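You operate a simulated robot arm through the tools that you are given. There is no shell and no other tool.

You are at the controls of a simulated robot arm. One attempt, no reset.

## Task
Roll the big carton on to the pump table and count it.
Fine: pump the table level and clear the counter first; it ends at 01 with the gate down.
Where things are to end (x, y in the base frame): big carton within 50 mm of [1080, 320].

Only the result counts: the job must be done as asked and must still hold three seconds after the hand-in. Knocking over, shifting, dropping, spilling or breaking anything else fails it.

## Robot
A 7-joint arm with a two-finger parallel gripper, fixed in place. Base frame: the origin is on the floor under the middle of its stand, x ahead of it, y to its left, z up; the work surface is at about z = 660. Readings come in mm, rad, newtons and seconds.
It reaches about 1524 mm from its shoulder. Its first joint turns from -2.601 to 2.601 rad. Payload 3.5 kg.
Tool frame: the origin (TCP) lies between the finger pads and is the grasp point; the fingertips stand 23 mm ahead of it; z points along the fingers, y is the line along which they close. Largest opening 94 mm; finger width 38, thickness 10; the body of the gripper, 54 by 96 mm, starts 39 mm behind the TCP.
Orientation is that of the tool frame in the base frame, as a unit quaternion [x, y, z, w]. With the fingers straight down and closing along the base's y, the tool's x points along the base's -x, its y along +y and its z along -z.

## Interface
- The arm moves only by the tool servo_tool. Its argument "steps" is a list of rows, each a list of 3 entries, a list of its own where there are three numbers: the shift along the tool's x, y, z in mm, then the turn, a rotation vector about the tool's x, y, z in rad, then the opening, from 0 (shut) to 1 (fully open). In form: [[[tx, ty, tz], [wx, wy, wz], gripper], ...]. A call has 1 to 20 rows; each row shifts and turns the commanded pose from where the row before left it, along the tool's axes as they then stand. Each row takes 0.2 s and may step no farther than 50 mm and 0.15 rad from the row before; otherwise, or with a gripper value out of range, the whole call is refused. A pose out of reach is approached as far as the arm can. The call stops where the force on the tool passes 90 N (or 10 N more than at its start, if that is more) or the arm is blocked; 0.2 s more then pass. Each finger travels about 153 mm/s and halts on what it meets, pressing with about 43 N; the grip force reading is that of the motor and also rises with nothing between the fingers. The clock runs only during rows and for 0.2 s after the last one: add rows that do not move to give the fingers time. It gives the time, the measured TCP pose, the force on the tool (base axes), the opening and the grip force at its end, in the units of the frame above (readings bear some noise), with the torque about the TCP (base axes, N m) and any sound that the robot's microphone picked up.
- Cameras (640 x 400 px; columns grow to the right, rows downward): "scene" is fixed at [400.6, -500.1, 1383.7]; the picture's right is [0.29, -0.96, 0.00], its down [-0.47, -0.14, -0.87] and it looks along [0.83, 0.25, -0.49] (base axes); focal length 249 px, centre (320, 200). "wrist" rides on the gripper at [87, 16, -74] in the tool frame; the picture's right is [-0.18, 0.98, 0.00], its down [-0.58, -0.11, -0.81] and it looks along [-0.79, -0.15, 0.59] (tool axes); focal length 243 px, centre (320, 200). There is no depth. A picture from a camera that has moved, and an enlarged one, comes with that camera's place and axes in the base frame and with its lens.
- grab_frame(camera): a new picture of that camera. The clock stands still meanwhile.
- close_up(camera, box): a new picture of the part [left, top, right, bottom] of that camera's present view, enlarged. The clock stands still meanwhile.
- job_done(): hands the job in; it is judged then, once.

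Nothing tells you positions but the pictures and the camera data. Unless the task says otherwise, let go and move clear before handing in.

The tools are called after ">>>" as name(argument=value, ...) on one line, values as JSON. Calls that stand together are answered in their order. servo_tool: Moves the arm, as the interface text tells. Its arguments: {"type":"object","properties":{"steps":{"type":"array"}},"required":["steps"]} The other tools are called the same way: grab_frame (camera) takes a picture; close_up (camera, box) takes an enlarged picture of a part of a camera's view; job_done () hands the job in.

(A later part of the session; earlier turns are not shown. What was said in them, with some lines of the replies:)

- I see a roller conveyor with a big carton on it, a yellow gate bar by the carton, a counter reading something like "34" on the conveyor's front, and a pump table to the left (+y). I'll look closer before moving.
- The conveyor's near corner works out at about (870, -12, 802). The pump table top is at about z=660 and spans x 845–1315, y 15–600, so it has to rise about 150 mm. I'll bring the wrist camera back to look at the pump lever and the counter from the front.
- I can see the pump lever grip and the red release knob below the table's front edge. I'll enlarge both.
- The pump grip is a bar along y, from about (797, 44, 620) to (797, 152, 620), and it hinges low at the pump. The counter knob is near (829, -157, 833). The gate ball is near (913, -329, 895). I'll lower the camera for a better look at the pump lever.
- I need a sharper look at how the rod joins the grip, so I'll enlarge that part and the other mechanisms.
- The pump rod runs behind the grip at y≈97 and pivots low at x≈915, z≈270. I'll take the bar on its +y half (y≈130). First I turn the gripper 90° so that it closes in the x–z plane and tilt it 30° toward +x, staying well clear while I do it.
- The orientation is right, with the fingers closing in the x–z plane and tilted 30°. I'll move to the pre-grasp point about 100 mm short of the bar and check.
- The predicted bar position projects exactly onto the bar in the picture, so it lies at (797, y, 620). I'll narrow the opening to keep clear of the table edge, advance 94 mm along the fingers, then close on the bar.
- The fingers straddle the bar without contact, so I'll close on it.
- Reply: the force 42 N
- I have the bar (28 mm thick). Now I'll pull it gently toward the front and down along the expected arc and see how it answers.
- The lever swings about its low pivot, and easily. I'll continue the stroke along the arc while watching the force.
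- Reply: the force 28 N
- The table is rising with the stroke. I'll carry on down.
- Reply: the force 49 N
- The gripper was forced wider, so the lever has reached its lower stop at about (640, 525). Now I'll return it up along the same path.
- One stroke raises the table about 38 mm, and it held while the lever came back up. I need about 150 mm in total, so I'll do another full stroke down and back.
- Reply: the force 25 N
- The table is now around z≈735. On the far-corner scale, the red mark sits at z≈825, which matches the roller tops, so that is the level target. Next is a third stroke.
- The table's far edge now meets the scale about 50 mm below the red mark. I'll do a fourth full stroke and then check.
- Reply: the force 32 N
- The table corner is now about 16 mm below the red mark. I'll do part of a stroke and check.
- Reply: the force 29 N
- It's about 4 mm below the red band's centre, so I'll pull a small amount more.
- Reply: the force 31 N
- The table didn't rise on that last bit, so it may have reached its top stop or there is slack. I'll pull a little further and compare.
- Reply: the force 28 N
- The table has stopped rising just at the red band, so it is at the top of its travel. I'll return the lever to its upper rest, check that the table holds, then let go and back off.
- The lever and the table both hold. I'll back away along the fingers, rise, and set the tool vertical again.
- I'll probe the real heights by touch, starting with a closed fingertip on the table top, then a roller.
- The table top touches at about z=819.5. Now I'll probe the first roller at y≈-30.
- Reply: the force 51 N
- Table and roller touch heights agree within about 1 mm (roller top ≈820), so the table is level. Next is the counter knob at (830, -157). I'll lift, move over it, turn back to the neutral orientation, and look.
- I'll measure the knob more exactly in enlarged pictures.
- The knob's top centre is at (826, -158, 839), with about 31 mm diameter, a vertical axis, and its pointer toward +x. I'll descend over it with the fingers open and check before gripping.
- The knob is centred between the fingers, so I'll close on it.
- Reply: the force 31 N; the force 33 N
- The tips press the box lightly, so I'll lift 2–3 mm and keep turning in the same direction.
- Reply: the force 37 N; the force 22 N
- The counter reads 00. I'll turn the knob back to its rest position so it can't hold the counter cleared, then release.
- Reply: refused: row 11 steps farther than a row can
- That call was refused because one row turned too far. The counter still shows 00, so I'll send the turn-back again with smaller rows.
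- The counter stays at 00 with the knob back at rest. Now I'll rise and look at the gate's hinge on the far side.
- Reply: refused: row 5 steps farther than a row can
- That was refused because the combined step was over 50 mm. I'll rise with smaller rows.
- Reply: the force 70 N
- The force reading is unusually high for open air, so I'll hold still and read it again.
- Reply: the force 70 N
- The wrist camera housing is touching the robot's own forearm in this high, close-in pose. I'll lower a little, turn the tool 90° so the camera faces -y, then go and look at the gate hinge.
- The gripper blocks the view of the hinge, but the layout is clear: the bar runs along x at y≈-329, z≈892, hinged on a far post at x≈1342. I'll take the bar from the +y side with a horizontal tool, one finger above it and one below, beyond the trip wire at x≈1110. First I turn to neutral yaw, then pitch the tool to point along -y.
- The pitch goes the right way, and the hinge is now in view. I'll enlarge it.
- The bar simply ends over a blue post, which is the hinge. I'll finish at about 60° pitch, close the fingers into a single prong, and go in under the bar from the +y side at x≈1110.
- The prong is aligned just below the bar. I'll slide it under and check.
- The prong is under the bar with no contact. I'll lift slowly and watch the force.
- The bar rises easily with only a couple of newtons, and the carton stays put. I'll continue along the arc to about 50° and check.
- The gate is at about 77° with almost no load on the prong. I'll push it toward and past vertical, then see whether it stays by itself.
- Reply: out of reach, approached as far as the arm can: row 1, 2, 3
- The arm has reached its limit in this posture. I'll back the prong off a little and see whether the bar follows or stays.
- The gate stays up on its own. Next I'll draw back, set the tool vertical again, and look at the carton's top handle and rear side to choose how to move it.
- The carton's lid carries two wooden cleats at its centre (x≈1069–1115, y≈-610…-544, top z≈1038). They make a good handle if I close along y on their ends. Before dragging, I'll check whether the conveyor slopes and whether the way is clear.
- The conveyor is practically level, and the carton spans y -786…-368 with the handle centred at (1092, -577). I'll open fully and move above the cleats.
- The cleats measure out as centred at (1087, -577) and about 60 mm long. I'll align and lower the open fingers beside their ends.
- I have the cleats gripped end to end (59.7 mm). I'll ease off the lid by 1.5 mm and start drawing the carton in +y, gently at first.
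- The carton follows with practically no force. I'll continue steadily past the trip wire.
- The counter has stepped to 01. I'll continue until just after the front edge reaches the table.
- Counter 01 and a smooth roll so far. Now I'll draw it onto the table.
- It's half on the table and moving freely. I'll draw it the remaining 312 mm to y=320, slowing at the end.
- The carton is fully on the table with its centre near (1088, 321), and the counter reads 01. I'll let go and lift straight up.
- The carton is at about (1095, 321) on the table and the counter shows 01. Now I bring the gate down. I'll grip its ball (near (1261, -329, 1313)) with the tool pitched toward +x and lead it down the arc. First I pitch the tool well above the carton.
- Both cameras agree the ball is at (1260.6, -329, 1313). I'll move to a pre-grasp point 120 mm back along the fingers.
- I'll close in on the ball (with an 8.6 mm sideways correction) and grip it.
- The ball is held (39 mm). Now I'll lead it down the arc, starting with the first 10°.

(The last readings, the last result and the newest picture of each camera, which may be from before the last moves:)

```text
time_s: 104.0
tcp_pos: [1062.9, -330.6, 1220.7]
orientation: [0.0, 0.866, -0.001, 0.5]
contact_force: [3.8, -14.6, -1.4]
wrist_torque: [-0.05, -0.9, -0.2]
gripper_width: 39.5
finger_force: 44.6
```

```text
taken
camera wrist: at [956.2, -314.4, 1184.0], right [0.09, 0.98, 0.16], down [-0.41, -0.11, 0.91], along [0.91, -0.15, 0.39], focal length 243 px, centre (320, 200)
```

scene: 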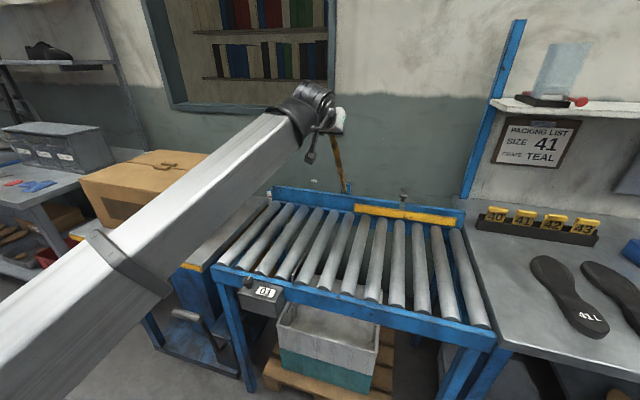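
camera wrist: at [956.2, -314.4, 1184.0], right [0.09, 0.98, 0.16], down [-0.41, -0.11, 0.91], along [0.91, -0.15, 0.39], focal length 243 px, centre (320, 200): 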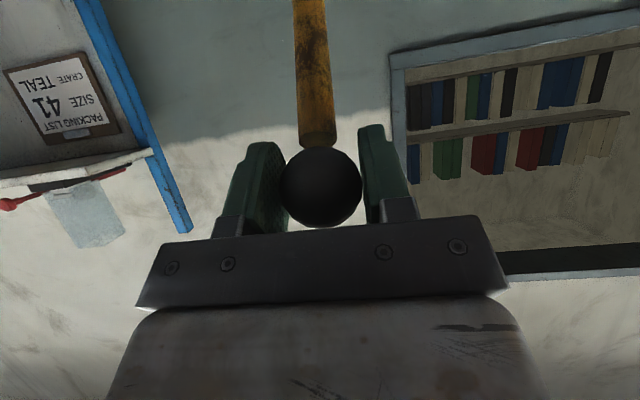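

>>> servo_tool(steps=[[[17.7, -1, -4.6], [0, 0, 0], 0.25], [[17.7, -1, -4.6], [0, 0, 0], 0.25], [[17.7, 0, -4.6], [0, 0, 0], 0.25], [[17.7, 0, -4.6], [0, 0, 0], 0.25], [[18.3, 0, -1.5], [0, 0, 0], 0.25], [[18.3, 0, -1.5], [0, 0, 0], 0.25], [[18.3, 0, -1.5], [0, 0, 0], 0.25], [[18.3, 0, -1.5], [0, 0, 0], 0.25]])

>>> grab_frame(camera="scene")

>>> grab_frame(camera="wrist")

```text
time_s: 105.8
tcp_pos: [971.1, -331.1, 1109.1]
orientation: [-0.001, 0.866, 0.001, 0.499]
contact_force: [4.5, 16.3, 0.1]
wrist_torque: [-0.08, -0.89, -0.09]
gripper_width: 39.5
finger_force: 44.9
```

```text
taken
```

scene: 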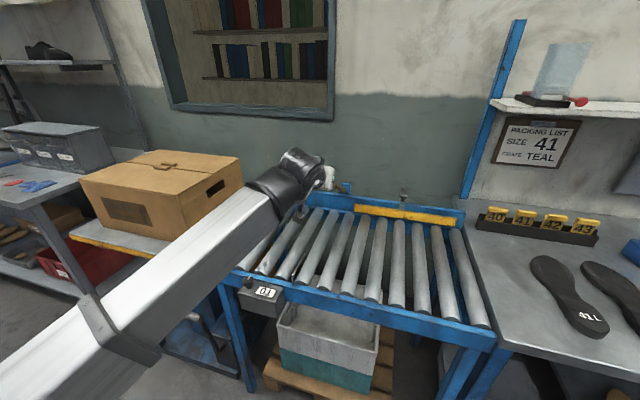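

```text
taken
camera wrist: at [863.8, -314.7, 1072.0], right [0.09, 0.98, 0.16], down [-0.41, -0.11, 0.91], along [0.91, -0.15, 0.39], focal length 243 px, centre (320, 200)
```

wrist: 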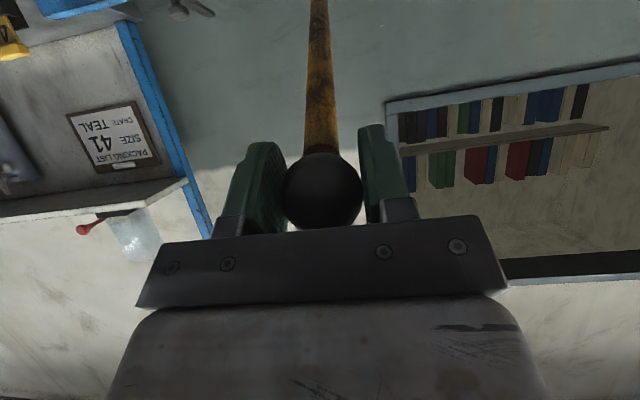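

>>> servo_tool(steps=[[[18.3, 0.7, 1.6], [0, 0, 0], 0.25], [[18.3, 0, 1.6], [0, 0, 0], 0.25], [[18.3, 0, 1.6], [0, 0, 0], 0.25], [[18.3, 0, 1.6], [0, 0, 0], 0.25], [[17.7, 0, 4.7], [0, 0, 0], 0.25], [[17.7, 0, 4.7], [0, 0, 0], 0.25]])

>>> grab_frame(camera="scene")

>>> grab_frame(camera="wrist")

```text
time_s: 107.2
tcp_pos: [929.8, -331.6, 1006.3]
orientation: [0.001, 0.865, -0.001, 0.501]
contact_force: [-2.0, 2.6, 1.7]
wrist_torque: [0.01, -1.16, -0.13]
gripper_width: 39.5
finger_force: 44.9
```

```text
taken
```

scene: 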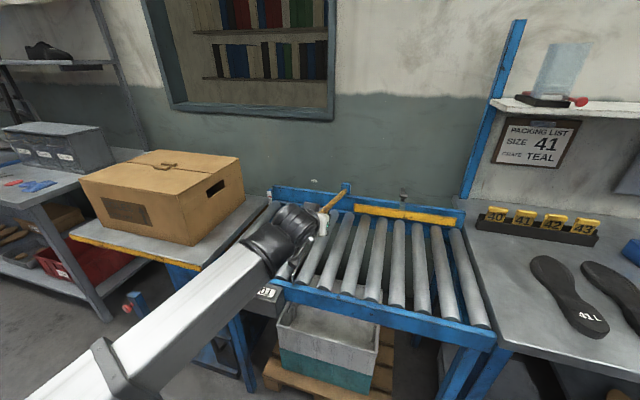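

```text
taken
camera wrist: at [821.7, -314.4, 969.8], right [0.09, 0.98, 0.16], down [-0.41, -0.11, 0.91], along [0.91, -0.15, 0.39], focal length 243 px, centre (320, 200)
```

wrist: 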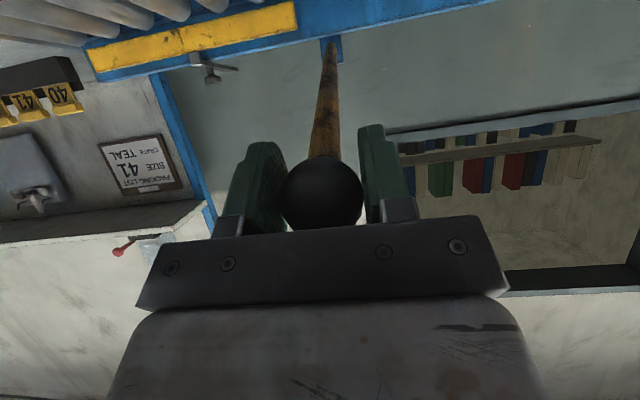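

The ball is about 110 mm above its down position. I'll go on slowly.

>>> servo_tool(steps=[[[17.6, 0, 5.5], [0, 0, 0], 0.25], [[17.6, 0, 5.5], [0, 0, 0], 0.25], [[17, 0, 7], [0, 0, 0], 0.25], [[17, 0, 7], [0, 0, 0], 0.25]])

>>> close_up(camera="scene", box=[220, 170, 380, 310])

>>> grab_frame(camera="wrist")

```text
time_s: 108.2
tcp_pos: [915.6, -329.0, 934.2]
orientation: [-0.001, 0.866, 0.0, 0.501]
contact_force: [-12.0, 6.2, 2.5]
wrist_torque: [-0.01, -0.84, -0.09]
gripper_width: 39.6
finger_force: 45.3
```

```text
2.86 times, centred on (300, 240) of scene
camera zoom: at [400.6, -500.1, 1383.7], right [0.29, -0.96, 0.0], down [-0.47, -0.14, -0.87], along [0.83, 0.25, -0.49], focal length 712 px, centre (377, 86)
```

zoom: 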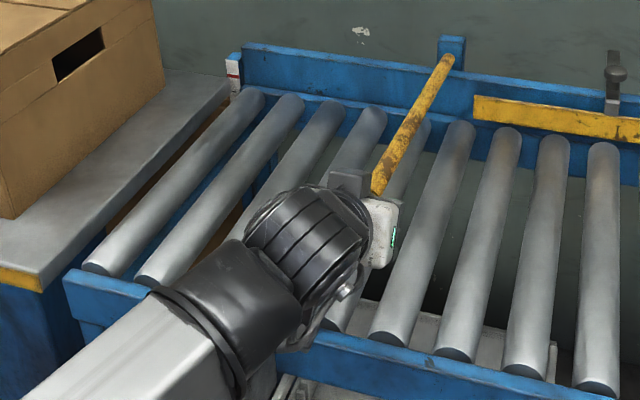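

```text
taken
camera wrist: at [808.9, -314.5, 897.8], right [0.09, 0.98, 0.16], down [-0.41, -0.11, 0.91], along [0.91, -0.15, 0.39], focal length 243 px, centre (320, 200)
```

wrist: 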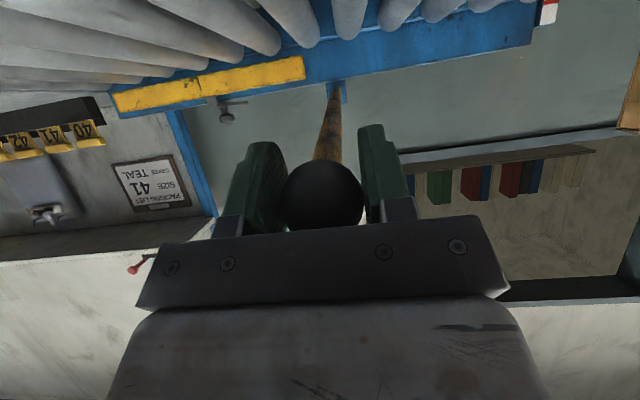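

>>> servo_tool(steps=[[[8.5, 0, 3.3], [0, 0, 0], 0.25], [[8.5, 0, 3.3], [0, 0, 0], 0.25], [[8.3, 0, 3.8], [0, 0, 0], 0.25]])

>>> servo_tool(steps=[[[4, 0, 2], [0, 0, 0], 0.25]])

>>> servo_tool(steps=[[[4, 0, 2], [0, 0, 0], 0.25]])

>>> close_up(camera="scene", box=[220, 170, 380, 310])

```text
time_s: 109.0
tcp_pos: [914.8, -330.3, 908.7]
orientation: [0.0, 0.866, -0.001, 0.499]
contact_force: [9.4, 6.5, 1.4]
wrist_torque: [-0.08, -1.05, -0.12]
gripper_width: 39.7
finger_force: 44.7
```

```text
time_s: 109.4
tcp_pos: [914.9, -330.8, 904.5]
orientation: [-0.001, 0.866, 0.0, 0.5]
contact_force: [11.9, 10.1, 1.7]
wrist_torque: [-0.09, -0.94, -0.13]
gripper_width: 39.3
finger_force: 44.7
```

```text
time_s: 109.8
tcp_pos: [914.4, -330.3, 898.2]
orientation: [-0.001, 0.866, 0.001, 0.5]
contact_force: [14.7, 12.4, 2.0]
wrist_torque: [-0.08, -0.95, -0.15]
gripper_width: 39.3
finger_force: 45.4
```

```text
2.86 times, centred on (300, 240) of scene
camera zoom: at [400.6, -500.1, 1383.7], right [0.29, -0.96, 0.0], down [-0.47, -0.14, -0.87], along [0.83, 0.25, -0.49], focal length 712 px, centre (377, 86)
```

zoom: 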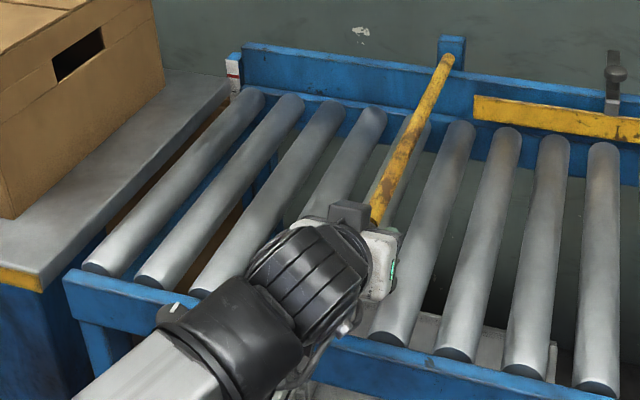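

>>> servo_tool(steps=[[[2.6, 0, 1.5], [0, 0, 0], 0.25]])

>>> servo_tool(steps=[[[2.6, 0, 1.5], [0, 0, 0], 0.25]])

```text
time_s: 110.2
tcp_pos: [913.6, -330.3, 897.4]
orientation: [-0.001, 0.866, 0.001, 0.5]
contact_force: [19.2, 7.6, 2.1]
wrist_torque: [-0.04, -0.87, -0.07]
gripper_width: 39.2
finger_force: 45.2
```

```text
time_s: 110.6
tcp_pos: [913.2, -331.2, 893.9]
orientation: [0.0, 0.866, 0.0, 0.5]
contact_force: [22.1, 7.2, 1.4]
wrist_torque: [-0.09, -0.76, -0.1]
gripper_width: 39.4
finger_force: 45.1
```

>>> servo_tool(steps=[[[2.0, 0, 3.2], [0, 0, 0], 0.25]])

>>> servo_tool(steps=[[[2.3, 0, 2.0], [0, 0, 0], 0.25]])

>>> close_up(camera="scene", box=[260, 180, 360, 290])

>>> grab_frame(camera="wrist")

```text
time_s: 111.0
tcp_pos: [913.7, -331.1, 890.6]
orientation: [-0.001, 0.866, 0.0, 0.5]
contact_force: [7.3, 12.8, 2.0]
wrist_torque: [-0.08, -1.06, -0.08]
gripper_width: 39.3
finger_force: 44.8
```

```text
time_s: 111.4
tcp_pos: [913.3, -331.1, 887.6]
orientation: [0.0, 0.866, -0.001, 0.5]
contact_force: [-6.8, 15.9, 3.0]
wrist_torque: [-0.12, -1.01, -0.15]
gripper_width: 39.3
finger_force: 44.7
```

```text
3.64 times, centred on (310, 235) of scene
camera zoom: at [400.6, -500.1, 1383.7], right [0.29, -0.96, 0.0], down [-0.47, -0.14, -0.87], along [0.83, 0.25, -0.49], focal length 906 px, centre (356, 73)
```

zoom: 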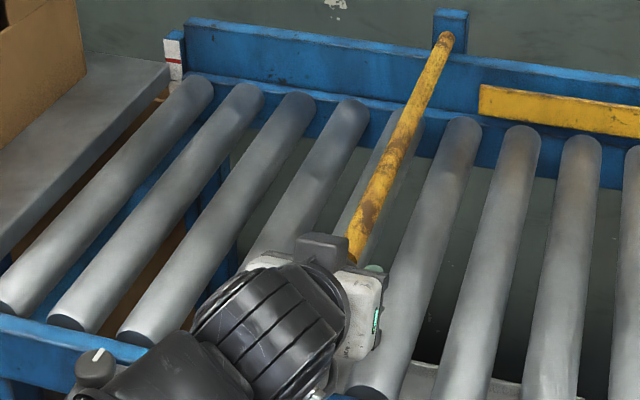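

```text
taken
camera wrist: at [805.7, -314.6, 850.3], right [0.09, 0.98, 0.16], down [-0.41, -0.11, 0.91], along [0.91, -0.15, 0.39], focal length 243 px, centre (320, 200)
```

wrist: 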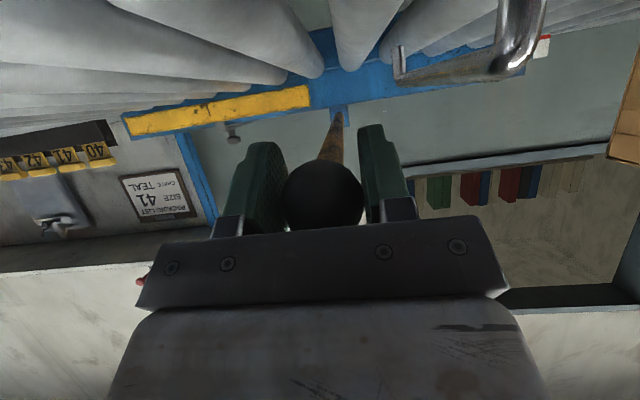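

>>> servo_tool(steps=[[[2.6, -0.5, 1.5], [0, 0, 0], 0.25]])

>>> servo_tool(steps=[[[2.6, 0, 1.5], [0, 0, 0], 0.25]])

```text
time_s: 111.8
tcp_pos: [912.6, -331.2, 886.2]
orientation: [0.0, 0.865, -0.001, 0.501]
contact_force: [-9.1, 23.8, 29.4]
wrist_torque: [-0.08, 0.71, 0.04]
gripper_width: 39.6
finger_force: 45.0
```

```text
time_s: 112.2
tcp_pos: [914.0, -331.6, 882.9]
orientation: [0.0, 0.865, 0.0, 0.501]
contact_force: [-8.2, 27.7, 35.5]
wrist_torque: [-0.15, -0.05, -0.18]
gripper_width: 39.5
finger_force: 44.9
```

The force step shows the gate has met its lower stop at about z=887. I'll relieve the pressure and open the fingers.

>>> servo_tool(steps=[[[-2.2, 0, -1.3], [0, 0, 0], 0.25], [[0, 0, 0], [0, 0, 0], 0.5], [[0, 0, 0], [0, 0, 0], 0.62], [[0, 0, 0], [0, 0, 0], 0.62]])

>>> grab_frame(camera="wrist")

>>> close_up(camera="scene", box=[220, 170, 380, 310])

```text
time_s: 113.2
tcp_pos: [915.6, -333.1, 883.9]
orientation: [-0.002, 0.866, 0.001, 0.5]
contact_force: [0.3, 0.0, -0.1]
wrist_torque: [0.02, -0.01, 0.01]
gripper_width: 58.2
finger_force: 0.0
```

```text
taken
camera wrist: at [807.9, -316.5, 846.9], right [0.09, 0.98, 0.16], down [-0.41, -0.11, 0.91], along [0.91, -0.15, 0.39], focal length 243 px, centre (320, 200)
```

wrist: 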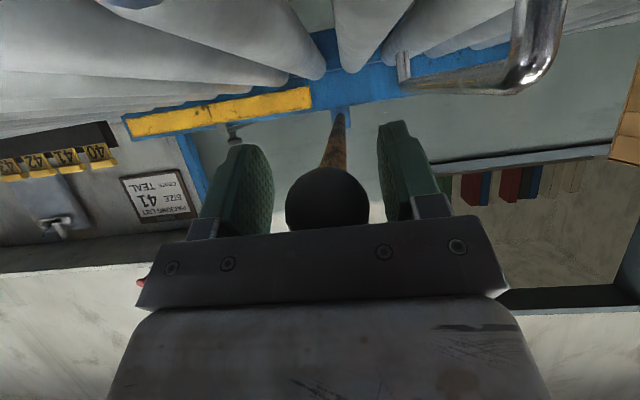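

```text
2.86 times, centred on (300, 240) of scene
camera zoom: at [400.6, -500.1, 1383.7], right [0.29, -0.96, 0.0], down [-0.47, -0.14, -0.87], along [0.83, 0.25, -0.49], focal length 712 px, centre (377, 86)
```

zoom: 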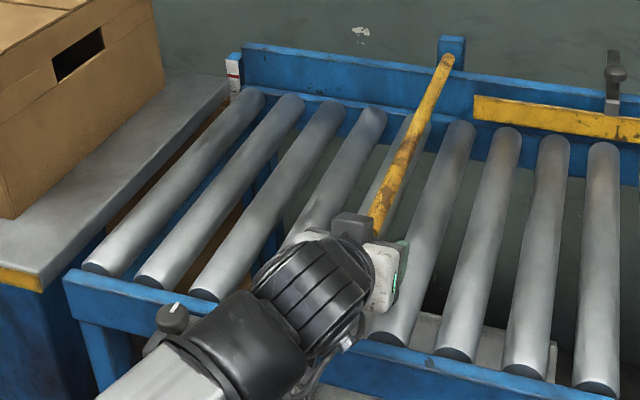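

Released with no load on the tool. I'll withdraw straight back along the fingers, then rise clear.

>>> servo_tool(steps=[[[0, 0, -20], [0, 0, 0], 0.62], [[0, 0, -30], [0, 0, 0], 0.62], [[0, 0, -40], [0, 0, 0], 0.62], [[-30, 0, -30], [0, 0, 0], 0.62], [[-40, 0, -10], [0, 0, 0], 0.62], [[-40, 0, -10], [0, 0, 0], 0.62], [[-40, 0, 0], [0, 0, 0], 0.62], [[0, 0, 0], [0, 0, 0], 0.62]])

>>> grab_frame(camera="scene")

>>> close_up(camera="scene", box=[210, 170, 380, 310])

```text
time_s: 115.0
tcp_pos: [867.9, -331.4, 1085.0]
orientation: [-0.001, 0.866, 0.0, 0.5]
contact_force: [0.0, 0.0, 0.4]
wrist_torque: [-0.01, 0.02, -0.02]
gripper_width: 58.3
finger_force: 0.1
```

```text
taken
```

scene: 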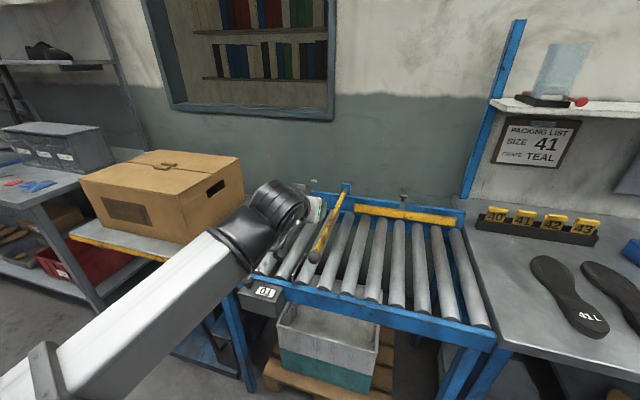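

```text
2.86 times, centred on (295, 240) of scene
camera zoom: at [400.6, -500.1, 1383.7], right [0.29, -0.96, 0.0], down [-0.47, -0.14, -0.87], along [0.83, 0.25, -0.49], focal length 712 px, centre (391, 86)
```

zoom: 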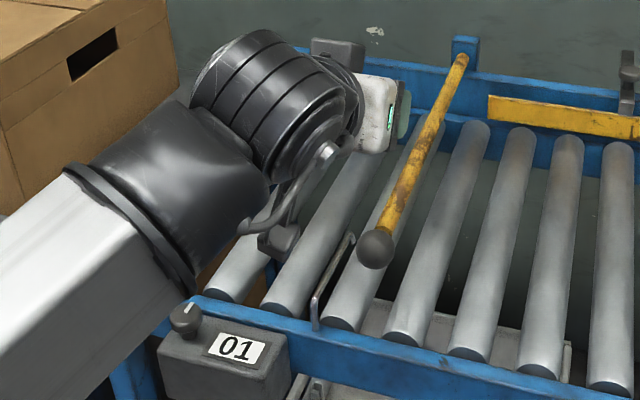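

The gate ball is back at its original down position (scene pixel ≈315, 257), and the counter shows 01. I'll pull the arm farther clear for a full check of the table, carton and surroundings.

>>> servo_tool(steps=[[[16, 0, -28], [0, 0, 0], 0.62], [[16, 0, -28], [0, 0, 0], 0.62], [[16, 0, -28], [0, 0, 0], 0.62], [[16, 0, -28], [0, 0, 0], 0.62], [[16, 0, -28], [0, 0, 0], 0.62], [[0, 0, 0], [0, 0, 0], 0.62]])

>>> grab_frame(camera="scene")

>>> close_up(camera="scene", box=[240, 180, 300, 220])

>>> close_up(camera="scene", box=[210, 170, 380, 310])

```text
time_s: 116.4
tcp_pos: [706.6, -333.4, 1084.5]
orientation: [-0.002, 0.866, 0.001, 0.501]
contact_force: [0.6, 0.3, 0.5]
wrist_torque: [0.01, -0.03, 0.01]
gripper_width: 58.2
finger_force: 0.1
```

```text
taken
```

scene: 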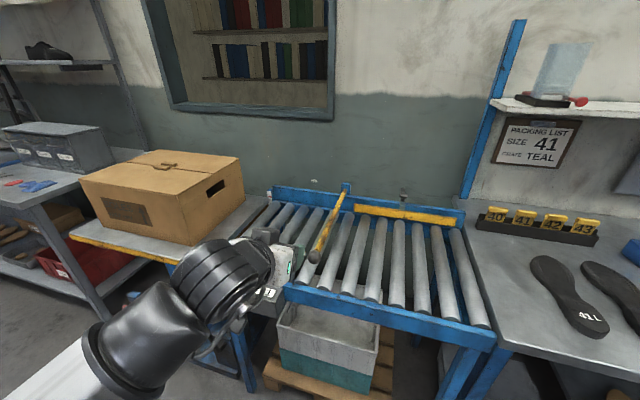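

```text
10.00 times, centred on (270, 200) of scene
camera zoom: at [400.6, -500.1, 1383.7], right [0.29, -0.96, 0.0], down [-0.47, -0.14, -0.87], along [0.83, 0.25, -0.49], focal length 2491 px, centre (820, 200)
```

zoom: 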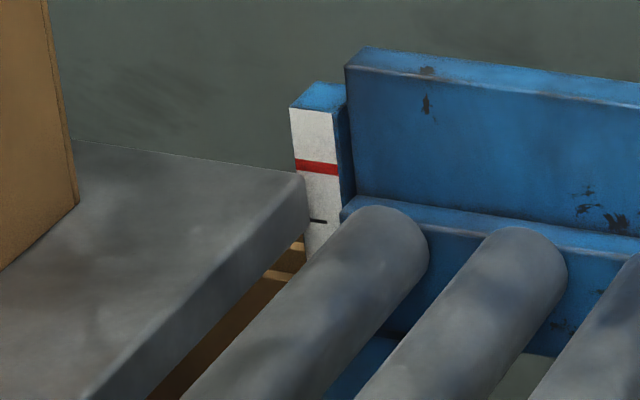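

```text
2.86 times, centred on (295, 240) of scene
camera zoom: at [400.6, -500.1, 1383.7], right [0.29, -0.96, 0.0], down [-0.47, -0.14, -0.87], along [0.83, 0.25, -0.49], focal length 712 px, centre (391, 86)
```

zoom: 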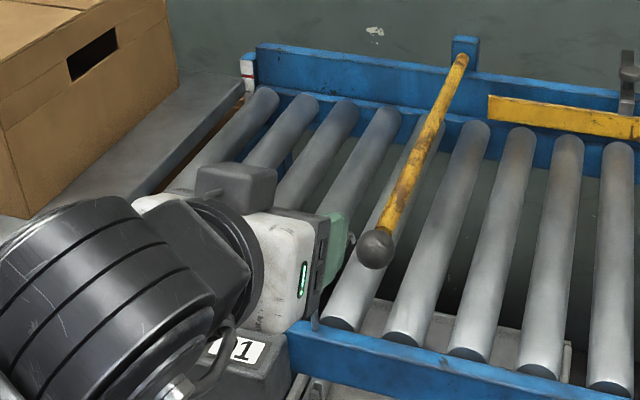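

Final check:
- **Carton:** it rests on the table at about (1095, 321).
- **Table:** still at the red level mark.
- **Counter:** reads 01.
- **Gate:** down, in its original place.
- **Arm:** clear of everything.

I'm handing the job in.

>>> job_done()

```text
The job is handed in.
```

I rolled the carton onto the pump table, it was counted, and I've handed the job in. I don't have the judge's verdict.

- **Table:** I pumped it up to the red mark, where it stopped rising. By touch, its top and the roller tops agree to within about 1 mm, and the height hadn't changed at my last check.
- **Counter:** I cleared it from 34 to 00 with the knob and turned the knob back to rest. It went to 01 as the carton passed the trip wire and still read 01 at the end.
- **Carton:** I drew it across by the two cleats on its lid. It sits at about (1095, 321), roughly 15 mm from the target centre, and fully on the table.
- **Gate:** I raised it to let the carton through, then led it back down to its stop. Its ball end is where it was at the start.

While I was moving to look at the gate, the wrist camera pressed against the robot's own forearm at about 64 N for a moment. I backed off, and the force reading returned to zero. I saw nothing else in the scene moved or knocked.
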